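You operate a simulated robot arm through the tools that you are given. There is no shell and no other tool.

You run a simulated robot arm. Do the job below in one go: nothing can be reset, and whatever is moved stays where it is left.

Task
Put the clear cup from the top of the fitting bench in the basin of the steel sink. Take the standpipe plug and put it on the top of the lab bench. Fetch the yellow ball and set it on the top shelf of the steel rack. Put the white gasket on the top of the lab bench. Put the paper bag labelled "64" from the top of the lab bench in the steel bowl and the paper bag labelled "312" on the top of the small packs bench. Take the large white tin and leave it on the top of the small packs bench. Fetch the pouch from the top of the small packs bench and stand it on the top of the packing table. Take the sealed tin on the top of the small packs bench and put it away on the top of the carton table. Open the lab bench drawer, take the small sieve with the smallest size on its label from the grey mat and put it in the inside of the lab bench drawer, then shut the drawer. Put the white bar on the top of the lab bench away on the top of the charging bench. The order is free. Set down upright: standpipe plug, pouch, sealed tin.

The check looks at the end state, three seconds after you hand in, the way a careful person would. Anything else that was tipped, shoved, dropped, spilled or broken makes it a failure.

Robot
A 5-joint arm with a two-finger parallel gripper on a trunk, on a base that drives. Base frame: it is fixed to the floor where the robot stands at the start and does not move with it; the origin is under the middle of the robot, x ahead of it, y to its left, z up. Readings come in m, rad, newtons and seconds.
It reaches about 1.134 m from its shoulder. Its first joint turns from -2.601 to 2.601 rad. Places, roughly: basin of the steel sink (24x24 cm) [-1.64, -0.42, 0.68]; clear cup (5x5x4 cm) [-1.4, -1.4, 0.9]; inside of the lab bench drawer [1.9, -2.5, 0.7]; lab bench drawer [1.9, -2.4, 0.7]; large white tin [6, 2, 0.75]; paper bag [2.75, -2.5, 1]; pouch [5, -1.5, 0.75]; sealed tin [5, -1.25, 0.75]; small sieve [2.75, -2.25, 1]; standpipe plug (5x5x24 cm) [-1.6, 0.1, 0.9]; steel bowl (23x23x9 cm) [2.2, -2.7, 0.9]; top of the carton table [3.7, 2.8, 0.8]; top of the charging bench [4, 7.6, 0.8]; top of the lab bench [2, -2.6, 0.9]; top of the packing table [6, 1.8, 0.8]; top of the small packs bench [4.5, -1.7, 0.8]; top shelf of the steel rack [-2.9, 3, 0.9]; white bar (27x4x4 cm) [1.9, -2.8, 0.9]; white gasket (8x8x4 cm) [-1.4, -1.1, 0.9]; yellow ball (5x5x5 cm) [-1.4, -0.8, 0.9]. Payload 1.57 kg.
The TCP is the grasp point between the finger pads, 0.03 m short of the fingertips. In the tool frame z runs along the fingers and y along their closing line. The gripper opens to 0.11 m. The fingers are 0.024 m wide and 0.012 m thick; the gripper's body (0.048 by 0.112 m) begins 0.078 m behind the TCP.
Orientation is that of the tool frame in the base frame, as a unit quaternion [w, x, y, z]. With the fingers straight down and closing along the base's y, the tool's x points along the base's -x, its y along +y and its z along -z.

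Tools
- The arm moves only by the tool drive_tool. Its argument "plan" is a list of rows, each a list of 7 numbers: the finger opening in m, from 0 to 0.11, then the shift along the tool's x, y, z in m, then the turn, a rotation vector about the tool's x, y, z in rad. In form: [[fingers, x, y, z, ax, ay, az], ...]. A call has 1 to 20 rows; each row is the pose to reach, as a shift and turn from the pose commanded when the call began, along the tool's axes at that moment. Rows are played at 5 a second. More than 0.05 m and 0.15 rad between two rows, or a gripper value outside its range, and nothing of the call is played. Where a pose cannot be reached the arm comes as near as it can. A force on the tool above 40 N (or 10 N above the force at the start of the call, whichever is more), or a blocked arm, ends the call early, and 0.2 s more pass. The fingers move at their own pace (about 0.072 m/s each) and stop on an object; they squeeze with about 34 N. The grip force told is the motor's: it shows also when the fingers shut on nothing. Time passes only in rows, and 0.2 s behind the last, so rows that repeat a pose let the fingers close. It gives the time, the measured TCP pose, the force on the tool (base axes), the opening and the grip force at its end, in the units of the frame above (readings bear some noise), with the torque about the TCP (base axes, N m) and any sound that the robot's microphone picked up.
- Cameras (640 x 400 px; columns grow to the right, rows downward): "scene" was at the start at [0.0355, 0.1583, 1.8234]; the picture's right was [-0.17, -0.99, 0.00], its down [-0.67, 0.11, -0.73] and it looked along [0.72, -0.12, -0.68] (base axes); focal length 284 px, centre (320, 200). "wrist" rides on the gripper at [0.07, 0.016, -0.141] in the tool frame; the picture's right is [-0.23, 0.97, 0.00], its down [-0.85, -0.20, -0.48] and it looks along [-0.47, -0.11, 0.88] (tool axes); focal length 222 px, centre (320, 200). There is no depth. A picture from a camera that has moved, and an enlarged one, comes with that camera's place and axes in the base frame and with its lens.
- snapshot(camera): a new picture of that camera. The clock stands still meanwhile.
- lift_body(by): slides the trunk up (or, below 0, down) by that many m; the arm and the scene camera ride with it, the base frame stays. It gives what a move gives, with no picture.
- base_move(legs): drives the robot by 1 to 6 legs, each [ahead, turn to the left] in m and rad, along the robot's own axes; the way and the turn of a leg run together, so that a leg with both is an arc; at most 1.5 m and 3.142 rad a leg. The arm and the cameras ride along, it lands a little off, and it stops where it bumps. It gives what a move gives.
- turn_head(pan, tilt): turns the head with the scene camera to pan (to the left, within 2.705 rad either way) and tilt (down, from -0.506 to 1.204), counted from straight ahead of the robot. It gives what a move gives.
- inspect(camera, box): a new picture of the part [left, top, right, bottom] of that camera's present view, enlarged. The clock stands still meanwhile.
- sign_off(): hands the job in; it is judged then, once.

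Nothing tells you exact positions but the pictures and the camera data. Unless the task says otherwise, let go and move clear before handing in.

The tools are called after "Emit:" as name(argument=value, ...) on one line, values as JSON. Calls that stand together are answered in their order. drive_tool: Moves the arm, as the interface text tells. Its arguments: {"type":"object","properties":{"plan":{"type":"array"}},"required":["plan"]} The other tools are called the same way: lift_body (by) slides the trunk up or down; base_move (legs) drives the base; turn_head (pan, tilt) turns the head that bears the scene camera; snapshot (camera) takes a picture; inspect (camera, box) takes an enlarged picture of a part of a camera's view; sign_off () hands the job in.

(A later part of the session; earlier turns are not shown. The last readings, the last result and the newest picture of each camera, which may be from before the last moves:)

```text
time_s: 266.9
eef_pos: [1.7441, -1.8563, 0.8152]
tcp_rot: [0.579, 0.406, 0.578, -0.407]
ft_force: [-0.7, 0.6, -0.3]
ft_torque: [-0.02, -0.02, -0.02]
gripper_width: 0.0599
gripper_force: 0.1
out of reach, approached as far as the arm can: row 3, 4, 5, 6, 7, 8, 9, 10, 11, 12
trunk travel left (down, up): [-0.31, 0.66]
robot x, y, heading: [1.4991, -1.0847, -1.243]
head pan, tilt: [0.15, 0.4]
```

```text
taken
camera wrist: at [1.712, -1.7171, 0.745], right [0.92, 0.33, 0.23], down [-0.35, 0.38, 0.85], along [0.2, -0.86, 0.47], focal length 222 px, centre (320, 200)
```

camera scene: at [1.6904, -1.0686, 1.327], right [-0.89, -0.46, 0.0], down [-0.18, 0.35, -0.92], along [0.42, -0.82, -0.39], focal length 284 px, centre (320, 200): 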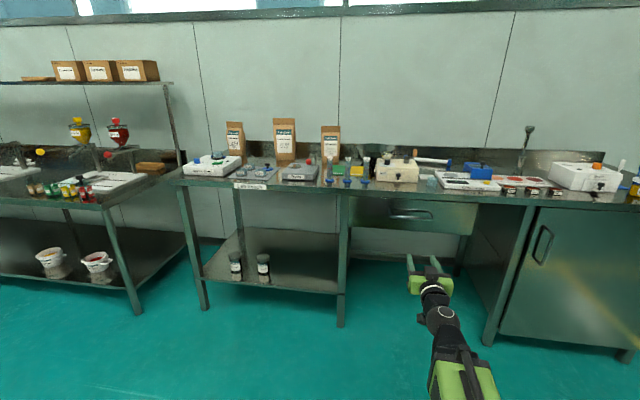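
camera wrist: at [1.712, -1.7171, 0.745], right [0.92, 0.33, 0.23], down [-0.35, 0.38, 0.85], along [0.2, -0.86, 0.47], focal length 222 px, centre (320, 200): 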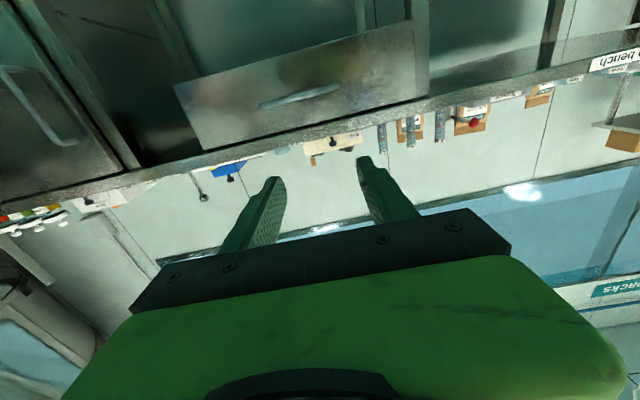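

Tool is now horizontal; the wrist-to-TCP length is 0.239 m. I'll spin it 90° so the fingers close vertically on the bar, adjust the height to about 0.76, and move the base slightly forward.

Emit:
drive_tool(plan=[[0.06, 0, 0, 0, 0, 0, 0.1428], [0.06, 0, 0, 0, 0, 0, 0.2856], [0.06, 0, 0, 0, 0, 0, 0.4284], [0.06, 0, 0, 0, 0, 0, 0.5712], [0.06, 0, 0, 0, 0, 0, 0.714], [0.06, 0, 0, 0, 0, 0, 0.8568], [0.06, 0, 0, 0, 0, 0, 0.9996], [0.06, 0, 0, 0, 0, 0, 1.1424], [0.06, 0, 0, 0, 0, 0, 1.2852], [0.06, 0, 0, 0, 0, 0, 1.428], [0.06, 0, 0, 0, 0, 0, 1.5708], [0.06, 0, 0, 0, 0, 0, 1.5708]])

Emit:
lift_body(by=-0.05)

Emit:
base_move(legs=[[0.11, 0]])

Emit:
snapshot(camera="wrist")

Emit:
inspect(camera="scene", box=[320, 170, 520, 290])

```text
time_s: 269.4
eef_pos: [1.7458, -1.8579, 0.8158]
tcp_rot: [0.697, 0.695, 0.122, 0.124]
ft_force: [0.0, -0.1, 0.0]
ft_torque: [0.01, -0.03, 0.02]
gripper_width: 0.0603
gripper_force: 0.0
trunk travel left (down, up): [-0.31, 0.66]
robot x, y, heading: [1.5038, -1.0832, -1.249]
head pan, tilt: [0.15, 0.4]
```

```text
time_s: 270.4
eef_pos: [1.7449, -1.8561, 0.7673]
tcp_rot: [0.697, 0.695, 0.121, 0.124]
ft_force: [-0.4, 0.7, 0.0]
ft_torque: [-0.02, -0.01, 0.0]
gripper_width: 0.0602
gripper_force: 0.0
trunk travel left (down, up): [-0.26, 0.71]
robot x, y, heading: [1.5022, -1.0828, -1.248]
head pan, tilt: [0.15, 0.4]
```

```text
time_s: 271.6
eef_pos: [1.7805, -1.9631, 0.7654]
tcp_rot: [0.697, 0.696, 0.121, 0.124]
ft_force: [0.7, -0.2, 0.4]
ft_torque: [0.04, 0.01, 0.0]
gripper_width: 0.0599
gripper_force: 0.0
trunk travel left (down, up): [-0.26, 0.71]
robot x, y, heading: [1.5376, -1.1889, -1.254]
head pan, tilt: [0.15, 0.4]
```

```text
taken
camera wrist: at [1.7981, -1.8049, 0.7814], right [-0.22, -0.07, 0.97], down [-0.97, 0.16, -0.2], along [-0.14, -0.98, -0.11], focal length 222 px, centre (320, 200)
```

wrist: 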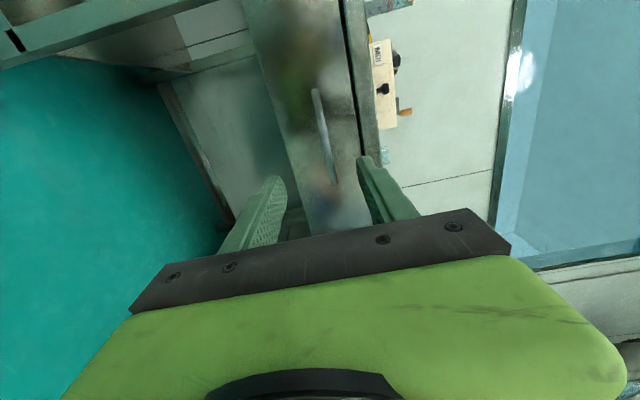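

```text
3.20 times, centred on (420, 230) of scene
camera zoom: at [1.7259, -1.1747, 1.277], right [-0.89, -0.46, 0.0], down [-0.18, 0.35, -0.92], along [0.42, -0.82, -0.39], focal length 908 px, centre (0, 104)
```

zoom: 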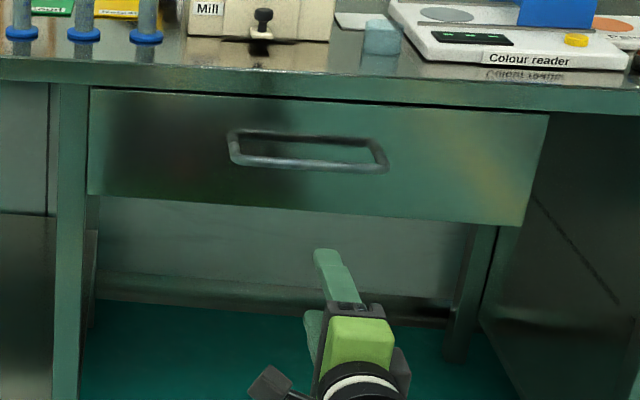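

The bar is at z≈0.766, v≈-2.717, right at TCP height. I'll extend 0.30 m so the fingers straddle it, then close.

Emit:
drive_tool(plan=[[0.06, 0, 0, 0.043, 0, 0, 0], [0.06, 0, 0, 0.086, 0, 0, 0], [0.06, 0, 0, 0.129, 0, 0, 0], [0.06, 0, 0, 0.172, 0, 0, 0], [0.06, 0, 0, 0.215, 0, 0, 0], [0.06, 0, 0, 0.258, 0, 0, 0], [0.06, 0, 0, 0.285, 0, 0, 0]])

Emit:
snapshot(camera="wrist")

Emit:
inspect(camera="scene", box=[320, 150, 480, 250])

```text
time_s: 273.2
eef_pos: [1.8794, -2.2308, 0.7668]
tcp_rot: [0.698, 0.694, 0.122, 0.124]
ft_force: [0.0, 0.5, 0.4]
ft_torque: [0.01, 0.02, -0.01]
gripper_width: 0.0597
gripper_force: 0.1
trunk travel left (down, up): [-0.26, 0.71]
robot x, y, heading: [1.5388, -1.187, -1.252]
head pan, tilt: [0.15, 0.4]
```

```text
taken
camera wrist: at [1.8964, -2.0736, 0.7815], right [-0.22, -0.07, 0.97], down [-0.97, 0.16, -0.2], along [-0.14, -0.99, -0.1], focal length 222 px, centre (320, 200)
```

wrist: 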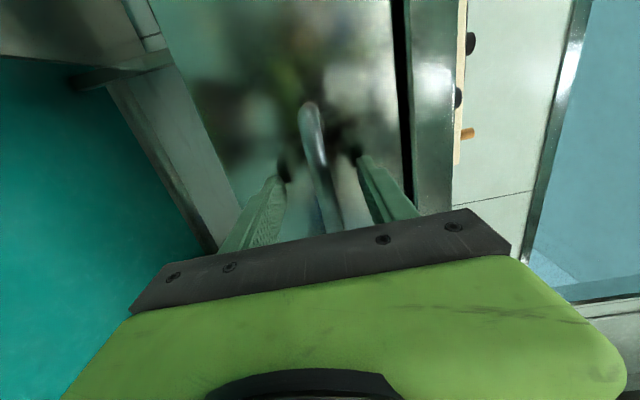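

```text
4.00 times, centred on (400, 200) of scene
camera zoom: at [1.726, -1.1749, 1.277], right [-0.89, -0.46, 0.0], down [-0.18, 0.35, -0.92], along [0.42, -0.82, -0.39], focal length 1135 px, centre (0, 200)
```

zoom: 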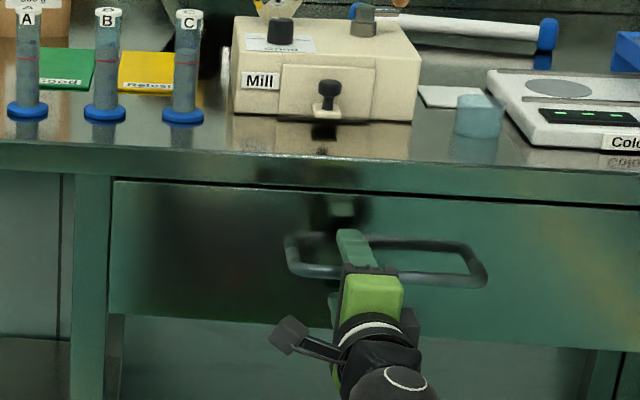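

The bar is between the fingers. Closing on it, then pulling the drawer open by retracting.

Emit:
drive_tool(plan=[[0.03, 0, 0, 0.005, 0, 0, 0], [0.005, 0, 0, 0.005, 0, 0, 0], [0.005, 0, 0, 0.005, 0, 0, 0], [0.005, 0, 0, 0.005, 0, 0, 0]])

Emit:
drive_tool(plan=[[0.005, 0, 0, -0.02, 0, 0, 0], [0.005, 0, 0, -0.04, 0, 0, 0], [0.005, 0, 0, -0.06, 0, 0, 0], [0.005, 0, 0, -0.08, 0, 0, 0], [0.005, 0, 0, -0.1, 0, 0, 0], [0.005, 0, 0, -0.12, 0, 0, 0], [0.005, 0, 0, -0.12, 0, 0, 0]])

Emit:
snapshot(camera="scene")

```text
time_s: 274.2
eef_pos: [1.8796, -2.2357, 0.7684]
tcp_rot: [0.699, 0.694, 0.123, 0.124]
ft_force: [-0.9, -0.4, 15.0]
ft_torque: [-0.03, 0.09, 0.08]
gripper_width: 0.0174
gripper_force: 7.1
trunk travel left (down, up): [-0.26, 0.71]
robot x, y, heading: [1.5376, -1.1907, -1.252]
head pan, tilt: [0.15, 0.4]
```

```text
time_s: 275.8
eef_pos: [1.8396, -2.1208, 0.7684]
tcp_rot: [0.699, 0.694, 0.121, 0.124]
ft_force: [5.6, 2.9, 15.6]
ft_torque: [-0.1, 0.11, 0.01]
gripper_width: 0.0185
gripper_force: 7.9
trunk travel left (down, up): [-0.26, 0.71]
robot x, y, heading: [1.5397, -1.1883, -1.251]
head pan, tilt: [0.15, 0.4]
```

```text
taken
camera scene: at [1.7259, -1.173, 1.277], right [-0.89, -0.46, 0.0], down [-0.18, 0.34, -0.92], along [0.42, -0.82, -0.39], focal length 284 px, centre (320, 200)
```

scene: 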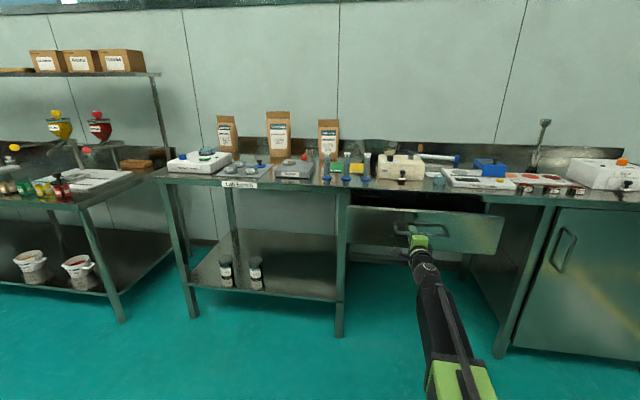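

The drawer is sliding open. Pulling further.

Emit:
drive_tool(plan=[[0.005, 0, 0, -0.025, 0, 0, 0], [0.005, 0, 0, -0.05, 0, 0, 0], [0.005, 0, 0, -0.075, 0, 0, 0], [0.005, 0, 0, -0.1, 0, 0, 0], [0.005, 0, 0, -0.125, 0, 0, 0], [0.005, 0, 0, -0.15, 0, 0, 0], [0.005, 0, 0, -0.165, 0, 0, 0], [0.005, 0, 0, -0.165, 0, 0, 0]])

Emit:
snapshot(camera="scene")

Emit:
snapshot(camera="wrist")

```text
time_s: 277.6
eef_pos: [1.7834, -1.9672, 0.7675]
tcp_rot: [0.698, 0.695, 0.123, 0.124]
ft_force: [6.1, 2.6, 17.2]
ft_torque: [-0.09, 0.08, 0.04]
gripper_width: 0.0197
gripper_force: 8.5
trunk travel left (down, up): [-0.26, 0.71]
robot x, y, heading: [1.5389, -1.1907, -1.251]
head pan, tilt: [0.15, 0.4]
```

```text
taken
camera scene: at [1.726, -1.1731, 1.277], right [-0.89, -0.46, 0.0], down [-0.18, 0.34, -0.92], along [0.42, -0.82, -0.39], focal length 284 px, centre (320, 200)
```

scene: 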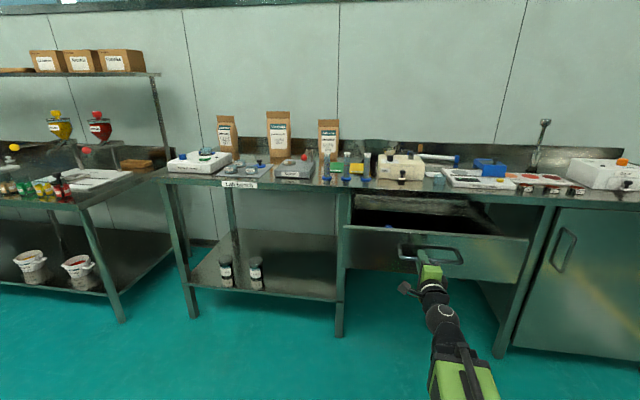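

```text
taken
camera wrist: at [1.7997, -1.8088, 0.7823], right [-0.22, -0.07, 0.97], down [-0.97, 0.16, -0.2], along [-0.14, -0.99, -0.1], focal length 222 px, centre (320, 200)
```

wrist: 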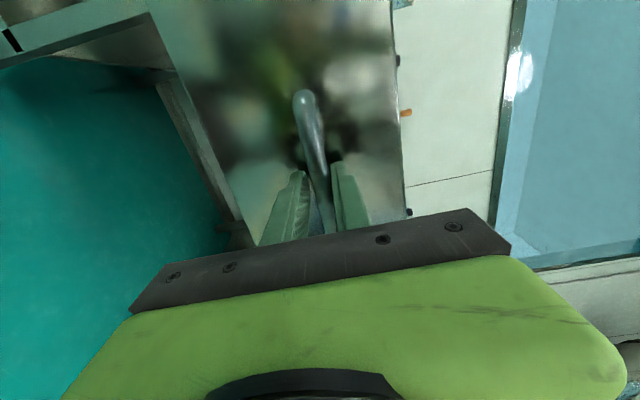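

The drawer is open about 0.29 m. I'll release the handle, back the base away, bring the tool back to vertical and raise the trunk.

Emit:
drive_tool(plan=[[0.03, 0, 0, 0, 0, 0, 0], [0.06, 0, 0, 0, 0, 0, 0], [0.06, 0, 0, 0, 0, 0, 0], [0.06, 0, 0, 0, 0, 0, 0]])

Emit:
base_move(legs=[[-0.2, 0]])

Emit:
snapshot(camera="scene")

Emit:
inspect(camera="scene", box=[310, 170, 550, 320])

```text
time_s: 278.6
eef_pos: [1.7826, -1.969, 0.7668]
tcp_rot: [0.698, 0.695, 0.122, 0.123]
ft_force: [-0.6, -0.5, -0.4]
ft_torque: [-0.01, 0.02, 0.01]
gripper_width: 0.06
gripper_force: 0.0
trunk travel left (down, up): [-0.26, 0.71]
robot x, y, heading: [1.5384, -1.1898, -1.245]
head pan, tilt: [0.15, 0.4]
```

```text
time_s: 280.2
eef_pos: [1.7174, -1.7793, 0.7669]
tcp_rot: [0.697, 0.696, 0.122, 0.123]
ft_force: [-0.1, 0.0, 0.1]
ft_torque: [-0.01, -0.01, 0.01]
gripper_width: 0.0602
gripper_force: 0.0
trunk travel left (down, up): [-0.26, 0.71]
robot x, y, heading: [1.4723, -0.9972, -1.245]
head pan, tilt: [0.15, 0.4]
```

```text
taken
camera scene: at [1.6626, -0.986, 1.277], right [-0.89, -0.45, 0.0], down [-0.18, 0.35, -0.92], along [0.42, -0.82, -0.39], focal length 284 px, centre (320, 200)
```

scene: 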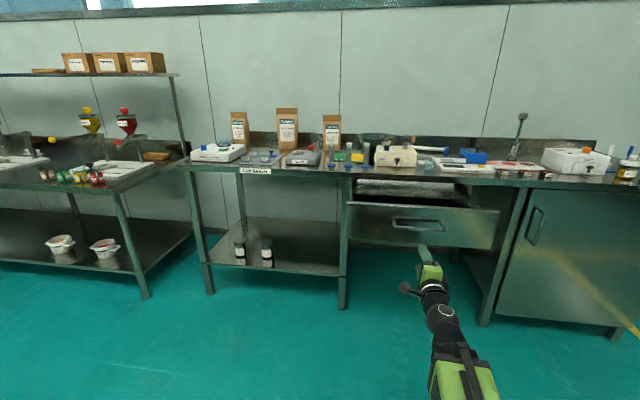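

```text
2.67 times, centred on (430, 245) of scene
camera zoom: at [1.6626, -0.986, 1.277], right [-0.89, -0.45, 0.0], down [-0.18, 0.35, -0.92], along [0.42, -0.82, -0.39], focal length 757 px, centre (27, 80)
```

zoom: 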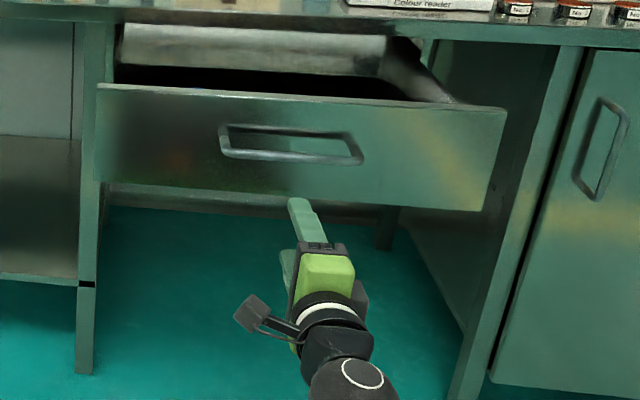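

The drawer stands open. Now I'll tilt the tool back to vertical and raise the trunk to fetch the 0.25 mm sieve.

Emit:
drive_tool(plan=[[0.075, 0, -0.034, -0.0024, 0.1428, 0, 0], [0.075, 0, -0.0673, -0.0097, 0.2856, 0, 0], [0.075, 0, -0.0993, -0.0216, 0.4284, 0, 0], [0.075, 0, -0.1292, -0.0379, 0.5712, 0, 0], [0.075, 0, -0.1565, -0.0584, 0.714, 0, 0], [0.075, 0, -0.1806, -0.0825, 0.8568, 0, 0], [0.075, 0, -0.201, -0.1097, 0.9996, 0, 0], [0.075, 0, -0.2174, -0.1397, 1.1424, 0, 0], [0.075, 0, -0.2293, -0.1717, 1.2852, 0, 0], [0.075, 0, -0.2366, -0.2051, 1.428, 0, 0], [0.075, 0, -0.239, -0.239, 1.5708, 0, 0], [0.075, 0, -0.239, -0.239, 1.5708, 0, 0]])

Emit:
lift_body(by=0.4)

Emit:
lift_body(by=0.25)

Emit:
turn_head(pan=0.0, tilt=0.75)

Emit:
snapshot(camera="scene")

```text
time_s: 282.8
eef_pos: [1.6349, -1.5555, 0.5269]
tcp_rot: [0.001, 0.985, 0.173, 0.001]
ft_force: [-0.1, 0.2, 0.2]
ft_torque: [-0.01, -0.01, -0.03]
gripper_width: 0.0749
gripper_force: 0.1
out of reach, approached as far as the arm can: row 1
trunk travel left (down, up): [-0.26, 0.71]
robot x, y, heading: [1.4744, -1.0012, -1.246]
head pan, tilt: [0.15, 0.4]
```

```text
time_s: 286.6
eef_pos: [1.6358, -1.5545, 0.9267]
tcp_rot: [0.001, 0.985, 0.173, 0.002]
ft_force: [0.3, 0.4, -0.5]
ft_torque: [-0.02, 0.03, 0.01]
gripper_width: 0.0752
gripper_force: 0.1
trunk travel left (down, up): [-0.66, 0.31]
robot x, y, heading: [1.4732, -0.9991, -1.25]
head pan, tilt: [0.15, 0.4]
```

```text
time_s: 289.2
eef_pos: [1.6357, -1.5546, 1.1777]
tcp_rot: [0.002, 0.985, 0.172, 0.002]
ft_force: [0.4, 0.1, 0.3]
ft_torque: [0.02, -0.02, 0.0]
gripper_width: 0.075
gripper_force: 0.0
trunk travel left (down, up): [-0.91, 0.06]
robot x, y, heading: [1.4716, -0.998, -1.247]
head pan, tilt: [0.15, 0.4]
```

```text
time_s: 290.0
eef_pos: [1.6365, -1.5559, 1.1765]
tcp_rot: [0.001, 0.985, 0.173, 0.001]
ft_force: [-0.4, -0.3, 0.3]
ft_torque: [-0.03, 0.0, 0.03]
gripper_width: 0.0751
gripper_force: 0.1
trunk travel left (down, up): [-0.91, 0.06]
robot x, y, heading: [1.4742, -1.0027, -1.248]
head pan, tilt: [0.0, 0.75]
```

```text
taken
camera scene: at [1.6467, -0.9819, 1.896], right [-0.95, -0.32, 0.0], down [-0.22, 0.65, -0.73], along [0.23, -0.69, -0.68], focal length 284 px, centre (320, 200)
```

scene: 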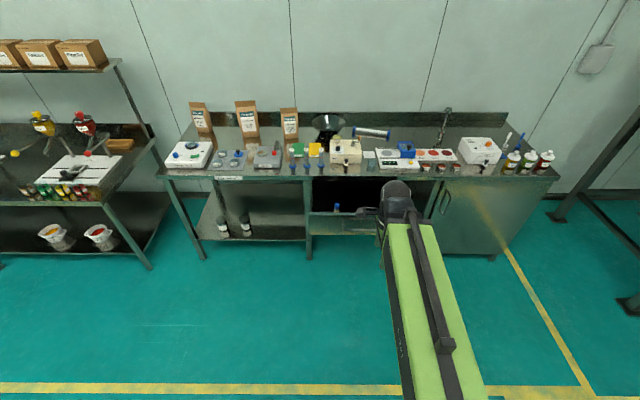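

The drawer is open. Now driving to the left end of the bench for the 0.25 mm sieve.

Emit:
base_move(legs=[[0, 1.563], [0.72, 0], [0, -1.571], [0.66, 0]])

Emit:
snapshot(camera="scene")

Emit:
snapshot(camera="wrist")

```text
time_s: 304.8
eef_pos: [2.5211, -1.968, 1.1776]
tcp_rot: [0.001, 0.986, 0.166, 0.001]
ft_force: [0.0, -0.1, 1.2]
ft_torque: [0.03, -0.01, 0.02]
gripper_width: 0.0749
gripper_force: 0.1
trunk travel left (down, up): [-0.91, 0.06]
robot x, y, heading: [2.3635, -1.4064, -1.253]
head pan, tilt: [0.0, 0.75]
```

```text
taken
camera scene: at [2.5368, -1.3945, 1.8959], right [-0.95, -0.31, 0.0], down [-0.21, 0.65, -0.73], along [0.23, -0.69, -0.68], focal length 284 px, centre (320, 200)
```

scene: 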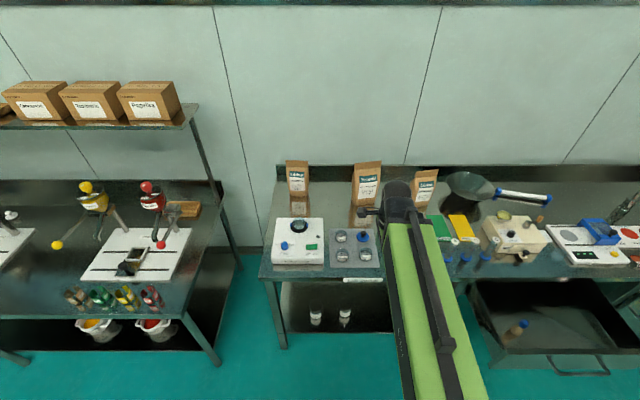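

```text
taken
camera wrist: at [2.5926, -1.9581, 1.318], right [0.11, -0.99, 0.0], down [-0.87, -0.09, 0.48], along [-0.47, -0.05, -0.88], focal length 222 px, centre (320, 200)
```

wrist: 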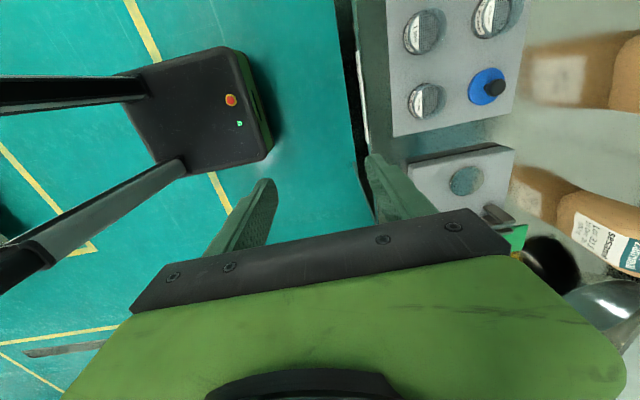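

I see the mat from the wrist camera; the 0.25 mm sieve is the rear-left one at about (2.697,-2.20). Moving above it to refine.

Emit:
drive_tool(plan=[[0.075, 0.0129, 0.0395, 0, 0, 0, 0], [0.075, 0.0258, 0.0791, 0, 0, 0, 0], [0.075, 0.0387, 0.1186, 0, 0, 0, 0], [0.075, 0.0515, 0.1582, 0, 0, 0, 0], [0.075, 0.0644, 0.1977, 0, 0, 0, 0], [0.075, 0.0773, 0.2373, 0, 0, 0, 0], [0.075, 0.0902, 0.2768, 0, 0, 0, 0], [0.075, 0.0902, 0.2768, 0, 0, 0, 0]])

Emit:
snapshot(camera="wrist")

Emit:
inspect(camera="wrist", box=[220, 80, 420, 220])

```text
time_s: 306.6
eef_pos: [2.6987, -2.1995, 1.1767]
tcp_rot: [0.002, 0.986, 0.166, 0.001]
ft_force: [-1.0, 0.5, 0.0]
ft_torque: [0.01, -0.01, -0.03]
gripper_width: 0.0751
gripper_force: 0.0
trunk travel left (down, up): [-0.91, 0.06]
robot x, y, heading: [2.3651, -1.4145, -1.257]
head pan, tilt: [0.0, 0.75]
```

```text
taken
camera wrist: at [2.7697, -2.1895, 1.3184], right [0.11, -0.99, 0.0], down [-0.87, -0.09, 0.48], along [-0.47, -0.05, -0.88], focal length 222 px, centre (320, 200)
```

wrist: 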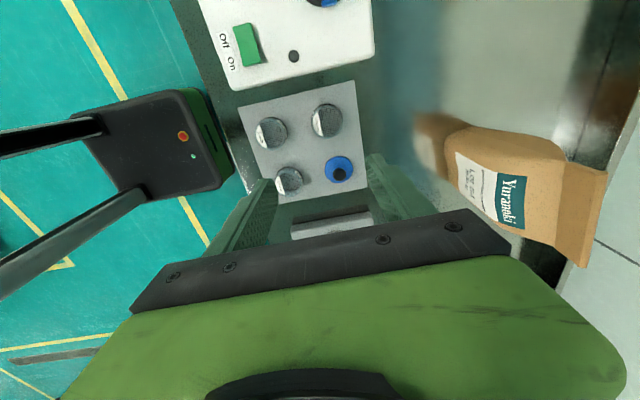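

```text
2.86 times, centred on (320, 150) of wrist
camera zoom: at [2.7697, -2.1895, 1.3184], right [0.11, -0.99, 0.0], down [-0.87, -0.09, 0.48], along [-0.47, -0.05, -0.88], focal length 635 px, centre (320, 343)
```

zoom: 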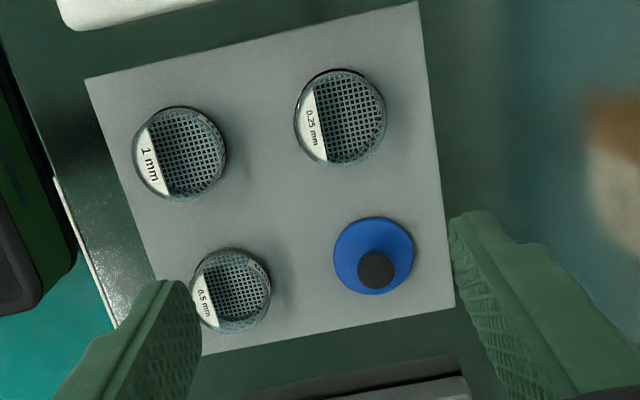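

The 0.25 mm label is legible and the sieve is centred near (2.7055,-2.209). I'll align and lower in two stages.

Emit:
drive_tool(plan=[[0.075, 0.0033, 0.0112, 0, 0, 0, 0], [0.075, 0.0033, 0.0112, 0, 0, 0, 0]])

Emit:
lift_body(by=-0.19)

Emit:
inspect(camera="wrist", box=[220, 80, 420, 220])

```text
time_s: 307.2
eef_pos: [2.7054, -2.2094, 1.1779]
tcp_rot: [0.003, 0.986, 0.168, 0.001]
ft_force: [0.1, 1.0, -0.4]
ft_torque: [-0.02, -0.03, 0.0]
gripper_width: 0.0748
gripper_force: 0.1
trunk travel left (down, up): [-0.91, 0.06]
robot x, y, heading: [2.3648, -1.4067, -1.255]
head pan, tilt: [0.0, 0.75]
```

```text
time_s: 309.3
eef_pos: [2.7044, -2.2093, 0.9868]
tcp_rot: [0.001, 0.986, 0.167, 0.001]
ft_force: [0.1, -0.7, 0.0]
ft_torque: [-0.01, -0.02, 0.01]
gripper_width: 0.075
gripper_force: 0.0
trunk travel left (down, up): [-0.72, 0.25]
robot x, y, heading: [2.3602, -1.4137, -1.248]
head pan, tilt: [0.0, 0.75]
```

```text
2.86 times, centred on (320, 150) of wrist
camera zoom: at [2.7763, -2.1993, 1.1281], right [0.11, -0.99, 0.0], down [-0.87, -0.09, 0.48], along [-0.47, -0.05, -0.88], focal length 635 px, centre (320, 343)
```

zoom: 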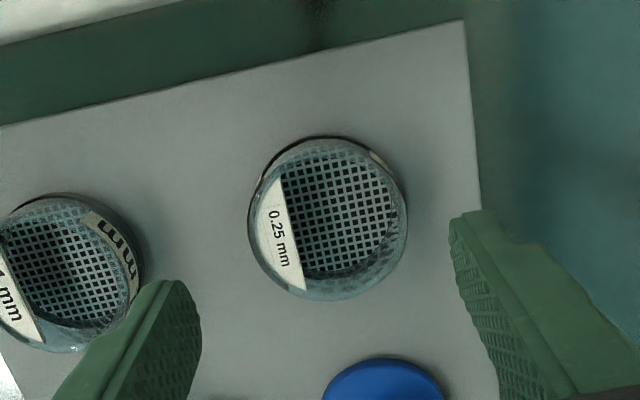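

Aligned within a few millimetres. Lowering the rest and gripping.

Emit:
drive_tool(plan=[[0.072, 0.0055, 0.0015, 0, 0, 0, 0], [0.072, 0.0055, 0.0015, 0, 0, 0, 0]])

Emit:
lift_body(by=-0.058)

Emit:
drive_tool(plan=[[0.055, 0, 0, 0, 0, 0, 0], [0.04, 0, 0, 0, 0, 0, 0], [0.04, 0, 0, 0, 0, 0, 0], [0.04, 0, 0, 0, 0, 0, 0]])

Emit:
inspect(camera="wrist", box=[180, 80, 460, 250])

```text
time_s: 309.9
eef_pos: [2.7119, -2.2075, 0.9872]
tcp_rot: [0.002, 0.986, 0.167, 0.002]
ft_force: [0.3, -0.5, 0.5]
ft_torque: [0.0, 0.0, 0.0]
gripper_width: 0.0722
gripper_force: 0.0
trunk travel left (down, up): [-0.72, 0.25]
robot x, y, heading: [2.3635, -1.4094, -1.25]
head pan, tilt: [0.0, 0.75]
```

```text
time_s: 310.9
eef_pos: [2.7119, -2.2078, 0.9287]
tcp_rot: [0.002, 0.986, 0.167, 0.0]
ft_force: [0.6, -0.4, 0.0]
ft_torque: [-0.02, 0.01, 0.01]
gripper_width: 0.0721
gripper_force: 0.1
trunk travel left (down, up): [-0.662, 0.308]
robot x, y, heading: [2.364, -1.4084, -1.252]
head pan, tilt: [0.0, 0.75]
```

```text
time_s: 311.9
eef_pos: [2.7119, -2.208, 0.9291]
tcp_rot: [0.002, 0.986, 0.167, 0.001]
ft_force: [0.5, -0.3, 0.0]
ft_torque: [-0.01, -0.01, -0.04]
gripper_width: 0.0524
gripper_force: 34.0
trunk travel left (down, up): [-0.662, 0.308]
robot x, y, heading: [2.3621, -1.4114, -1.255]
head pan, tilt: [0.0, 0.75]
```

```text
2.29 times, centred on (320, 165) of wrist
camera zoom: at [2.7822, -2.1988, 1.0701], right [0.11, -0.99, 0.0], down [-0.87, -0.09, 0.48], along [-0.47, -0.05, -0.88], focal length 508 px, centre (320, 280)
```

zoom: 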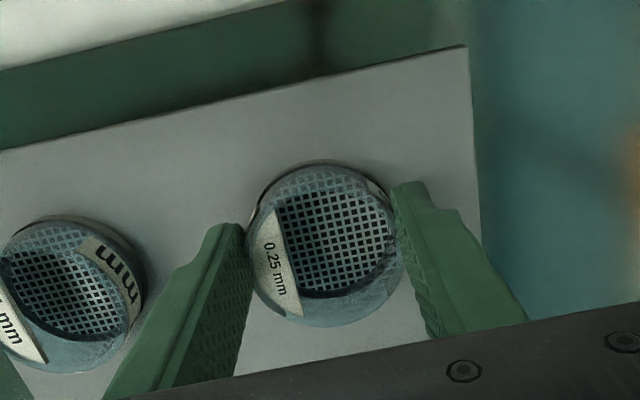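

The 0.25 mm sieve is held. I'll raise it and zoom on the open drawer to choose a free spot inside.

Emit:
lift_body(by=0.26)

Emit:
turn_head(pan=-0.6, tilt=0.85)

Emit:
snapshot(camera="scene")

Emit:
inspect(camera="scene", box=[240, 170, 440, 290])

```text
time_s: 314.5
eef_pos: [2.7109, -2.2086, 1.1887]
tcp_rot: [0.002, 0.986, 0.166, 0.001]
ft_force: [0.3, -0.4, -0.2]
ft_torque: [0.02, 0.0, 0.03]
gripper_width: 0.0523
gripper_force: 34.2
trunk travel left (down, up): [-0.922, 0.048]
robot x, y, heading: [2.3659, -1.4102, -1.254]
head pan, tilt: [0.0, 0.75]
```

```text
time_s: 315.5
eef_pos: [2.7115, -2.2087, 1.1891]
tcp_rot: [0.001, 0.986, 0.167, 0.001]
ft_force: [0.2, -0.5, -0.2]
ft_torque: [-0.01, -0.03, 0.02]
gripper_width: 0.0524
gripper_force: 33.7
trunk travel left (down, up): [-0.922, 0.048]
robot x, y, heading: [2.3621, -1.4153, -1.255]
head pan, tilt: [-0.6, 0.85]
```

```text
taken
camera scene: at [2.4892, -1.3909, 1.8999], right [-0.96, 0.28, 0.0], down [0.21, 0.72, -0.66], along [-0.18, -0.63, -0.75], focal length 284 px, centre (320, 200)
```

scene: 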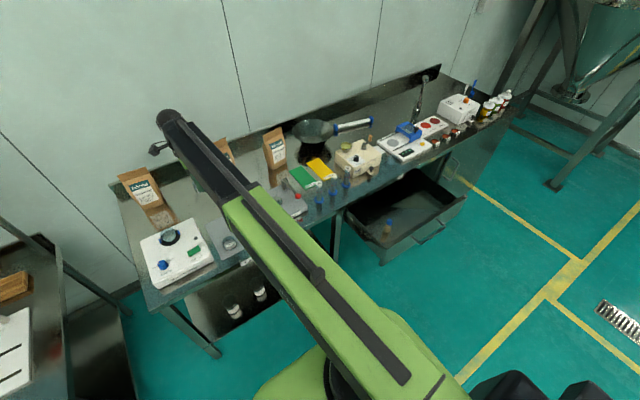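

```text
3.20 times, centred on (340, 230) of scene
camera zoom: at [2.4892, -1.3909, 1.8999], right [-0.96, 0.28, 0.0], down [0.21, 0.72, -0.66], along [-0.18, -0.63, -0.75], focal length 908 px, centre (256, 104)
```

zoom: 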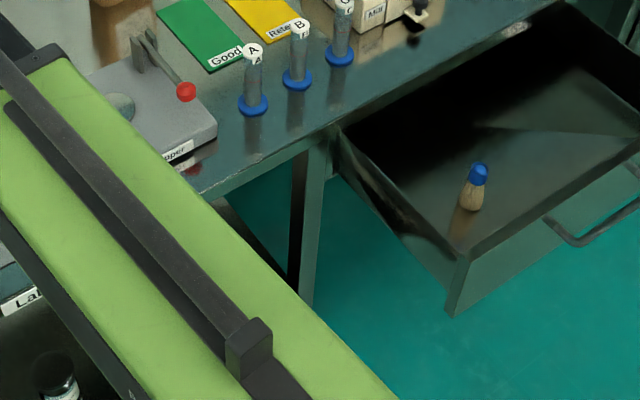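

There's a brush in the drawer's left half; the right half is free. I'll put the sieve at about u=1.02, v=-2.61. Retracting and moving to face the drawer.

Emit:
drive_tool(plan=[[0.04, -0.0033, -0.0449, 0, 0, 0, 0], [0.04, -0.0066, -0.0897, 0, 0, 0, 0], [0.04, -0.0099, -0.1346, 0, 0, 0, 0], [0.04, -0.0132, -0.1795, 0, 0, 0, 0], [0.04, -0.0165, -0.2243, 0, 0, 0, 0], [0.04, -0.0198, -0.2692, 0, 0, 0, 0]])

Emit:
base_move(legs=[[-0.2, 0], [0, -1.571], [0.78, 0], [0, 1.571]])

Emit:
turn_head(pan=0.0, tilt=0.95)

Emit:
snapshot(camera="scene")

Emit:
snapshot(camera="wrist")

```text
time_s: 316.9
eef_pos: [2.6026, -1.9604, 1.1888]
tcp_rot: [0.002, 0.986, 0.167, 0.001]
ft_force: [0.6, -1.3, -1.0]
ft_torque: [0.0, -0.01, 0.03]
gripper_width: 0.0526
gripper_force: 34.0
trunk travel left (down, up): [-0.922, 0.048]
robot x, y, heading: [2.3671, -1.4125, -1.254]
head pan, tilt: [-0.6, 0.85]
```

```text
time_s: 329.9
eef_pos: [1.8038, -2.0194, 1.1901]
tcp_rot: [0.003, 0.986, 0.166, 0.002]
ft_force: [0.6, 0.8, 0.1]
ft_torque: [-0.04, 0.01, 0.0]
gripper_width: 0.0524
gripper_force: 33.8
trunk travel left (down, up): [-0.922, 0.048]
robot x, y, heading: [1.6035, -1.4583, -1.264]
head pan, tilt: [-0.6, 0.85]
```

```text
time_s: 330.9
eef_pos: [1.8037, -2.0211, 1.1888]
tcp_rot: [0.002, 0.986, 0.166, 0.001]
ft_force: [-0.2, 0.5, -0.6]
ft_torque: [0.02, -0.04, -0.01]
gripper_width: 0.0525
gripper_force: 34.0
trunk travel left (down, up): [-0.922, 0.048]
robot x, y, heading: [1.6046, -1.4572, -1.266]
head pan, tilt: [0.0, 0.949]
```

```text
taken
camera scene: at [1.7742, -1.4329, 1.8924], right [-0.95, -0.3, 0.0], down [-0.24, 0.78, -0.58], along [0.17, -0.56, -0.81], focal length 284 px, centre (320, 200)
```

scene: 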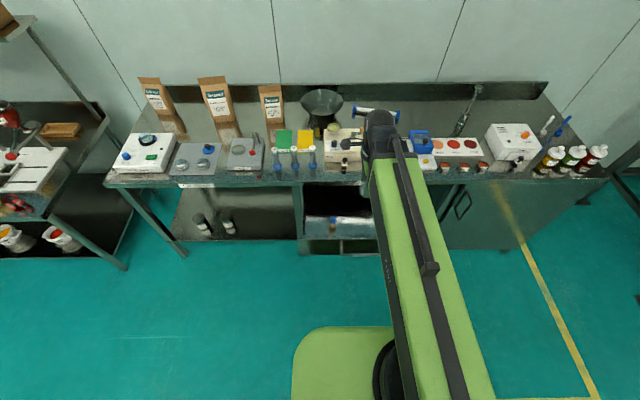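

```text
taken
camera wrist: at [1.8748, -2.0119, 1.33], right [0.1, -0.99, 0.0], down [-0.87, -0.09, 0.48], along [-0.47, -0.05, -0.88], focal length 222 px, centre (320, 200)
```

wrist: 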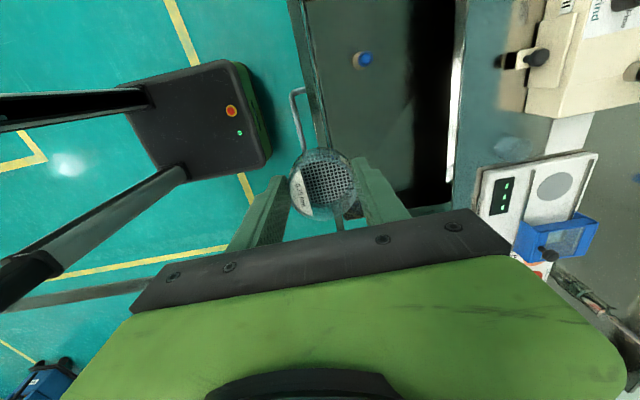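

I'm in front of the open drawer; the brush is to the left. Moving over the free right half and lowering.

Emit:
drive_tool(plan=[[0.04, -0.0179, 0.032, 0, 0, 0, 0], [0.04, -0.0357, 0.0639, 0, 0, 0, 0], [0.04, -0.0536, 0.0959, 0, 0, 0, 0], [0.04, -0.0714, 0.1278, 0, 0, 0, 0], [0.04, -0.0714, 0.1278, 0, 0, 0, 0]])

Emit:
lift_body(by=-0.25)

Emit:
snapshot(camera="wrist")

Emit:
inspect(camera="scene", box=[280, 120, 480, 280])

```text
time_s: 332.1
eef_pos: [1.7782, -2.1651, 1.1888]
tcp_rot: [0.002, 0.986, 0.166, 0.002]
ft_force: [0.7, 0.4, -0.3]
ft_torque: [0.0, -0.02, -0.01]
gripper_width: 0.0525
gripper_force: 33.8
trunk travel left (down, up): [-0.922, 0.048]
robot x, y, heading: [1.6005, -1.4579, -1.271]
head pan, tilt: [0.0, 0.949]
```

```text
time_s: 334.7
eef_pos: [1.7784, -2.164, 0.9378]
tcp_rot: [0.002, 0.986, 0.167, 0.001]
ft_force: [0.6, -0.4, -0.3]
ft_torque: [0.02, 0.0, 0.03]
gripper_width: 0.0525
gripper_force: 34.4
trunk travel left (down, up): [-0.672, 0.298]
robot x, y, heading: [1.6034, -1.4559, -1.267]
head pan, tilt: [0.0, 0.949]
```

```text
taken
camera wrist: at [1.8494, -2.155, 1.0801], right [0.1, -0.99, 0.0], down [-0.87, -0.09, 0.48], along [-0.47, -0.05, -0.88], focal length 222 px, centre (320, 200)
```

wrist: 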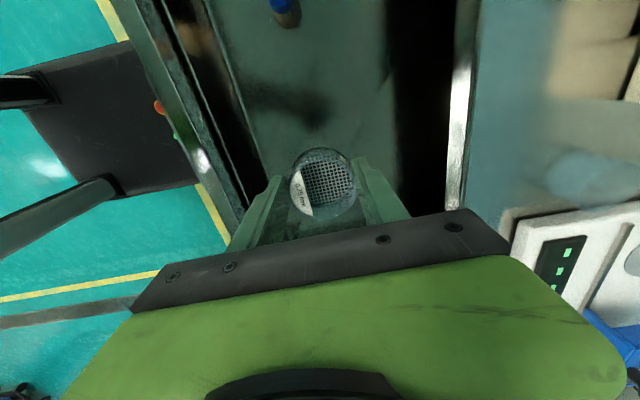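

```text
2.50 times, centred on (380, 200) of scene
camera zoom: at [1.7749, -1.4324, 1.6424], right [-0.95, -0.3, 0.0], down [-0.24, 0.78, -0.58], along [0.17, -0.56, -0.81], focal length 709 px, centre (170, 200)
```

zoom: 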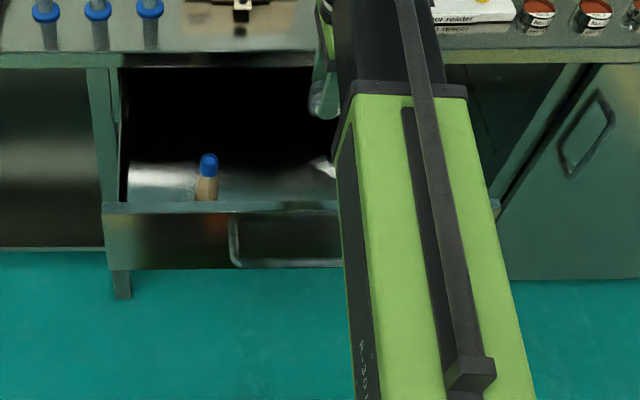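

Centred in the drawer opening with 11–12 cm on both sides. Lowering further.

Emit:
lift_body(by=-0.12)

Emit:
lift_body(by=-0.03)

Emit:
snapshot(camera="wrist")

```text
time_s: 336.2
eef_pos: [1.7781, -2.1642, 0.8185]
tcp_rot: [0.001, 0.986, 0.166, 0.002]
ft_force: [-0.1, -0.3, -0.8]
ft_torque: [-0.02, -0.02, 0.03]
gripper_width: 0.0524
gripper_force: 33.9
trunk travel left (down, up): [-0.552, 0.418]
robot x, y, heading: [1.605, -1.4596, -1.267]
head pan, tilt: [0.0, 0.949]
```

```text
time_s: 336.9
eef_pos: [1.7793, -2.1644, 0.7886]
tcp_rot: [0.002, 0.986, 0.166, 0.0]
ft_force: [0.1, -0.2, -0.6]
ft_torque: [0.01, -0.03, 0.0]
gripper_width: 0.0523
gripper_force: 34.0
trunk travel left (down, up): [-0.522, 0.448]
robot x, y, heading: [1.601, -1.4538, -1.269]
head pan, tilt: [0.0, 0.949]
```

```text
taken
camera wrist: at [1.8495, -2.155, 0.93], right [0.1, -0.99, 0.0], down [-0.87, -0.09, 0.48], along [-0.47, -0.05, -0.88], focal length 222 px, centre (320, 200)
```

wrist: 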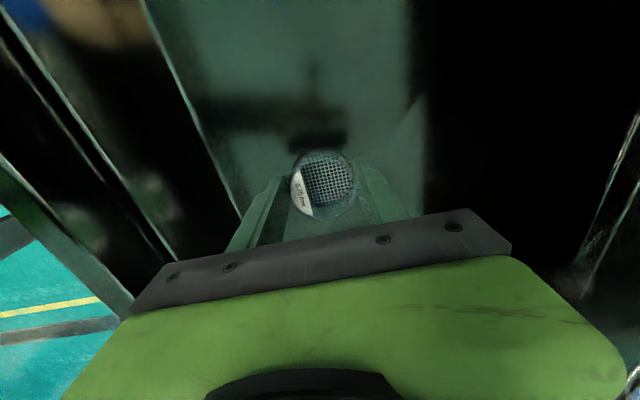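

Emit:
lift_body(by=-0.012)

Emit:
lift_body(by=-0.008)

Emit:
inspect(camera="wrist", box=[220, 80, 420, 220])

```text
time_s: 337.5
eef_pos: [1.7792, -2.1638, 0.7775]
tcp_rot: [0.001, 0.986, 0.166, 0.001]
ft_force: [0.2, 1.1, -0.7]
ft_torque: [0.01, 0.0, 0.02]
gripper_width: 0.0523
gripper_force: 33.8
trunk travel left (down, up): [-0.51, 0.46]
robot x, y, heading: [1.605, -1.4567, -1.264]
head pan, tilt: [0.0, 0.949]
```

```text
time_s: 338.1
eef_pos: [1.778, -2.1643, 0.7683]
tcp_rot: [0.002, 0.986, 0.166, 0.001]
ft_force: [1.0, -0.3, -0.3]
ft_torque: [-0.01, 0.01, 0.03]
gripper_width: 0.0522
gripper_force: 33.6
trunk travel left (down, up): [-0.502, 0.468]
robot x, y, heading: [1.6067, -1.4522, -1.268]
head pan, tilt: [0.0, 0.949]
```

```text
2.86 times, centred on (320, 150) of wrist
camera zoom: at [1.8495, -2.155, 0.91], right [0.1, -0.99, 0.0], down [-0.87, -0.09, 0.48], along [-0.47, -0.05, -0.88], focal length 635 px, centre (320, 343)
```

zoom: 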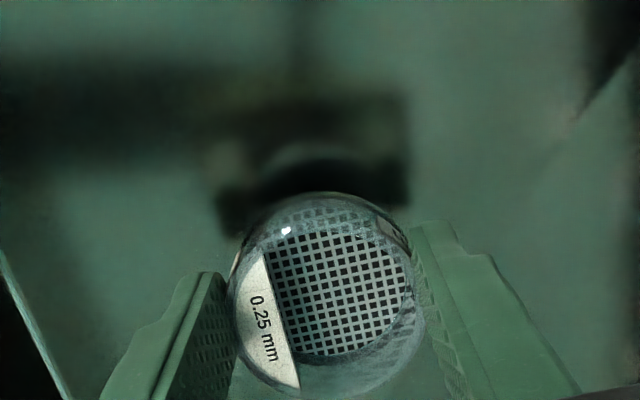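

Emit:
lift_body(by=-0.006)

Emit:
lift_body(by=-0.005)

Emit:
lift_body(by=-0.004)

Emit:
inspect(camera="wrist", box=[220, 80, 420, 220])

```text
time_s: 338.6
eef_pos: [1.7803, -2.1652, 0.7631]
tcp_rot: [0.001, 0.986, 0.165, 0.001]
ft_force: [-0.7, -0.4, -1.0]
ft_torque: [-0.02, 0.02, 0.02]
gripper_width: 0.0524
gripper_force: 34.3
trunk travel left (down, up): [-0.496, 0.474]
robot x, y, heading: [1.6043, -1.4589, -1.269]
head pan, tilt: [0.0, 0.949]
```

```text
time_s: 339.2
eef_pos: [1.7785, -2.1643, 0.7568]
tcp_rot: [0.001, 0.986, 0.167, 0.001]
ft_force: [1.0, -0.4, -0.9]
ft_torque: [0.0, 0.01, 0.0]
gripper_width: 0.0525
gripper_force: 34.0
trunk travel left (down, up): [-0.491, 0.479]
robot x, y, heading: [1.6053, -1.458, -1.27]
head pan, tilt: [0.0, 0.949]
```

```text
time_s: 339.7
eef_pos: [1.779, -2.1644, 0.7543]
tcp_rot: [0.001, 0.986, 0.166, 0.002]
ft_force: [0.3, 0.8, -1.4]
ft_torque: [-0.02, 0.01, 0.02]
gripper_width: 0.0525
gripper_force: 34.3
trunk travel left (down, up): [-0.487, 0.483]
robot x, y, heading: [1.6078, -1.4514, -1.264]
head pan, tilt: [0.0, 0.949]
```

```text
2.86 times, centred on (320, 150) of wrist
camera zoom: at [1.8495, -2.155, 0.895], right [0.1, -0.99, 0.0], down [-0.87, -0.09, 0.48], along [-0.47, -0.05, -0.88], focal length 635 px, centre (320, 343)
```

zoom: 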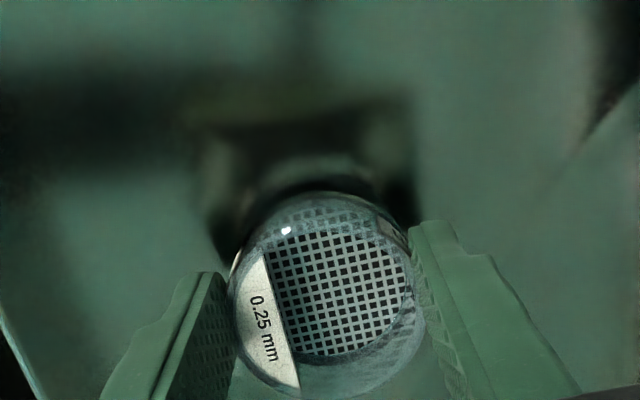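

Emit:
lift_body(by=-0.005)

Emit:
lift_body(by=-0.005)

Emit:
lift_body(by=-0.004)

Emit:
inspect(camera="wrist", box=[220, 80, 420, 220])

```text
time_s: 340.3
eef_pos: [1.7786, -2.1643, 0.7492]
tcp_rot: [0.002, 0.986, 0.166, 0.002]
ft_force: [-0.4, 0.0, 0.0]
ft_torque: [-0.04, -0.01, -0.01]
gripper_width: 0.0525
gripper_force: 34.2
trunk travel left (down, up): [-0.482, 0.488]
robot x, y, heading: [1.6067, -1.4552, -1.262]
head pan, tilt: [0.0, 0.949]
```

```text
time_s: 340.8
eef_pos: [1.7787, -2.1652, 0.7447]
tcp_rot: [0.001, 0.986, 0.166, 0.001]
ft_force: [0.6, 0.0, -0.7]
ft_torque: [0.06, 0.0, 0.0]
gripper_width: 0.0523
gripper_force: 33.9
trunk travel left (down, up): [-0.477, 0.493]
robot x, y, heading: [1.6055, -1.4543, -1.27]
head pan, tilt: [0.0, 0.949]
```

```text
time_s: 341.3
eef_pos: [1.7775, -2.1631, 0.7418]
tcp_rot: [0.003, 0.986, 0.166, 0.001]
ft_force: [-0.4, 0.3, 35.5]
ft_torque: [0.02, 0.22, -0.03]
gripper_width: 0.0525
gripper_force: 34.1
trunk travel left (down, up): [-0.473, 0.497]
robot x, y, heading: [1.6044, -1.4577, -1.267]
head pan, tilt: [0.0, 0.949]
```

```text
2.86 times, centred on (320, 150) of wrist
camera zoom: at [1.8489, -2.153, 0.8835], right [0.1, -0.99, 0.01], down [-0.87, -0.09, 0.48], along [-0.47, -0.05, -0.88], focal length 635 px, centre (320, 343)
```

zoom: 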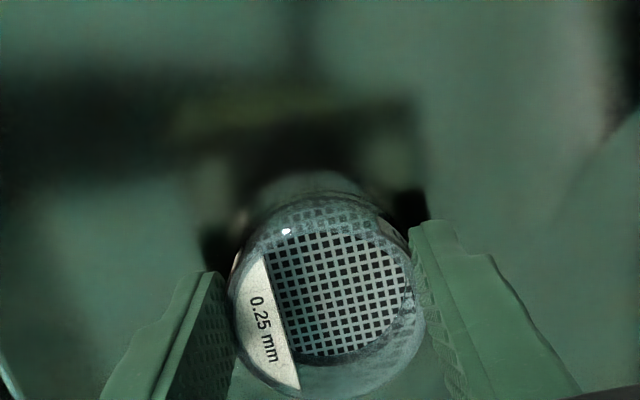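

The sieve is on the drawer floor. Easing up, releasing and lifting out.

Emit:
lift_body(by=0.003)

Emit:
drive_tool(plan=[[0.056, 0, 0, 0, 0, 0, 0], [0.062, 0, 0, 0, 0, 0, 0], [0.07, 0, 0, 0, 0, 0, 0], [0.075, 0, 0, 0, 0, 0, 0], [0.075, 0, 0, 0, 0, 0, 0]])

Emit:
lift_body(by=0.2)

Emit:
snapshot(camera="wrist")

```text
time_s: 341.9
eef_pos: [1.7791, -2.1637, 0.743]
tcp_rot: [0.002, 0.986, 0.166, 0.001]
ft_force: [0.1, -0.6, 1.5]
ft_torque: [0.05, 0.03, 0.0]
gripper_width: 0.0526
gripper_force: 34.0
trunk travel left (down, up): [-0.476, 0.494]
robot x, y, heading: [1.6048, -1.4573, -1.268]
head pan, tilt: [0.0, 0.949]
```

```text
time_s: 343.1
eef_pos: [1.7784, -2.1637, 0.7425]
tcp_rot: [0.002, 0.986, 0.166, 0.001]
ft_force: [-0.6, -0.4, 0.3]
ft_torque: [0.02, -0.03, 0.03]
gripper_width: 0.0751
gripper_force: 0.1
trunk travel left (down, up): [-0.476, 0.494]
robot x, y, heading: [1.6065, -1.4574, -1.269]
head pan, tilt: [0.0, 0.949]
```

```text
time_s: 345.2
eef_pos: [1.7781, -2.1641, 0.9423]
tcp_rot: [0.001, 0.986, 0.166, 0.002]
ft_force: [0.3, 1.3, -0.1]
ft_torque: [-0.01, -0.03, 0.0]
gripper_width: 0.075
gripper_force: 0.0
trunk travel left (down, up): [-0.676, 0.294]
robot x, y, heading: [1.6054, -1.4578, -1.268]
head pan, tilt: [0.0, 0.949]
```

```text
taken
camera wrist: at [1.8495, -2.155, 1.084], right [0.1, -0.99, 0.0], down [-0.87, -0.09, 0.48], along [-0.47, -0.05, -0.88], focal length 222 px, centre (320, 200)
```

wrist: 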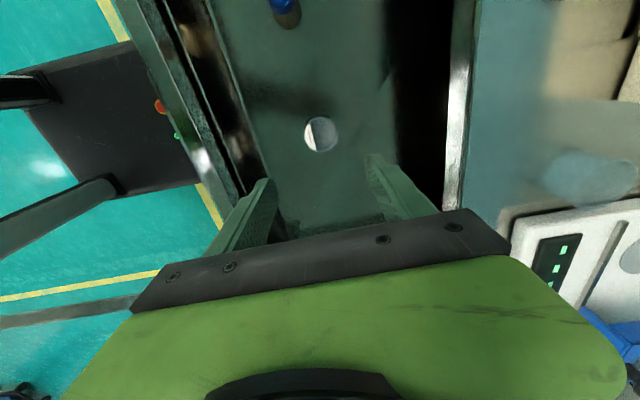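

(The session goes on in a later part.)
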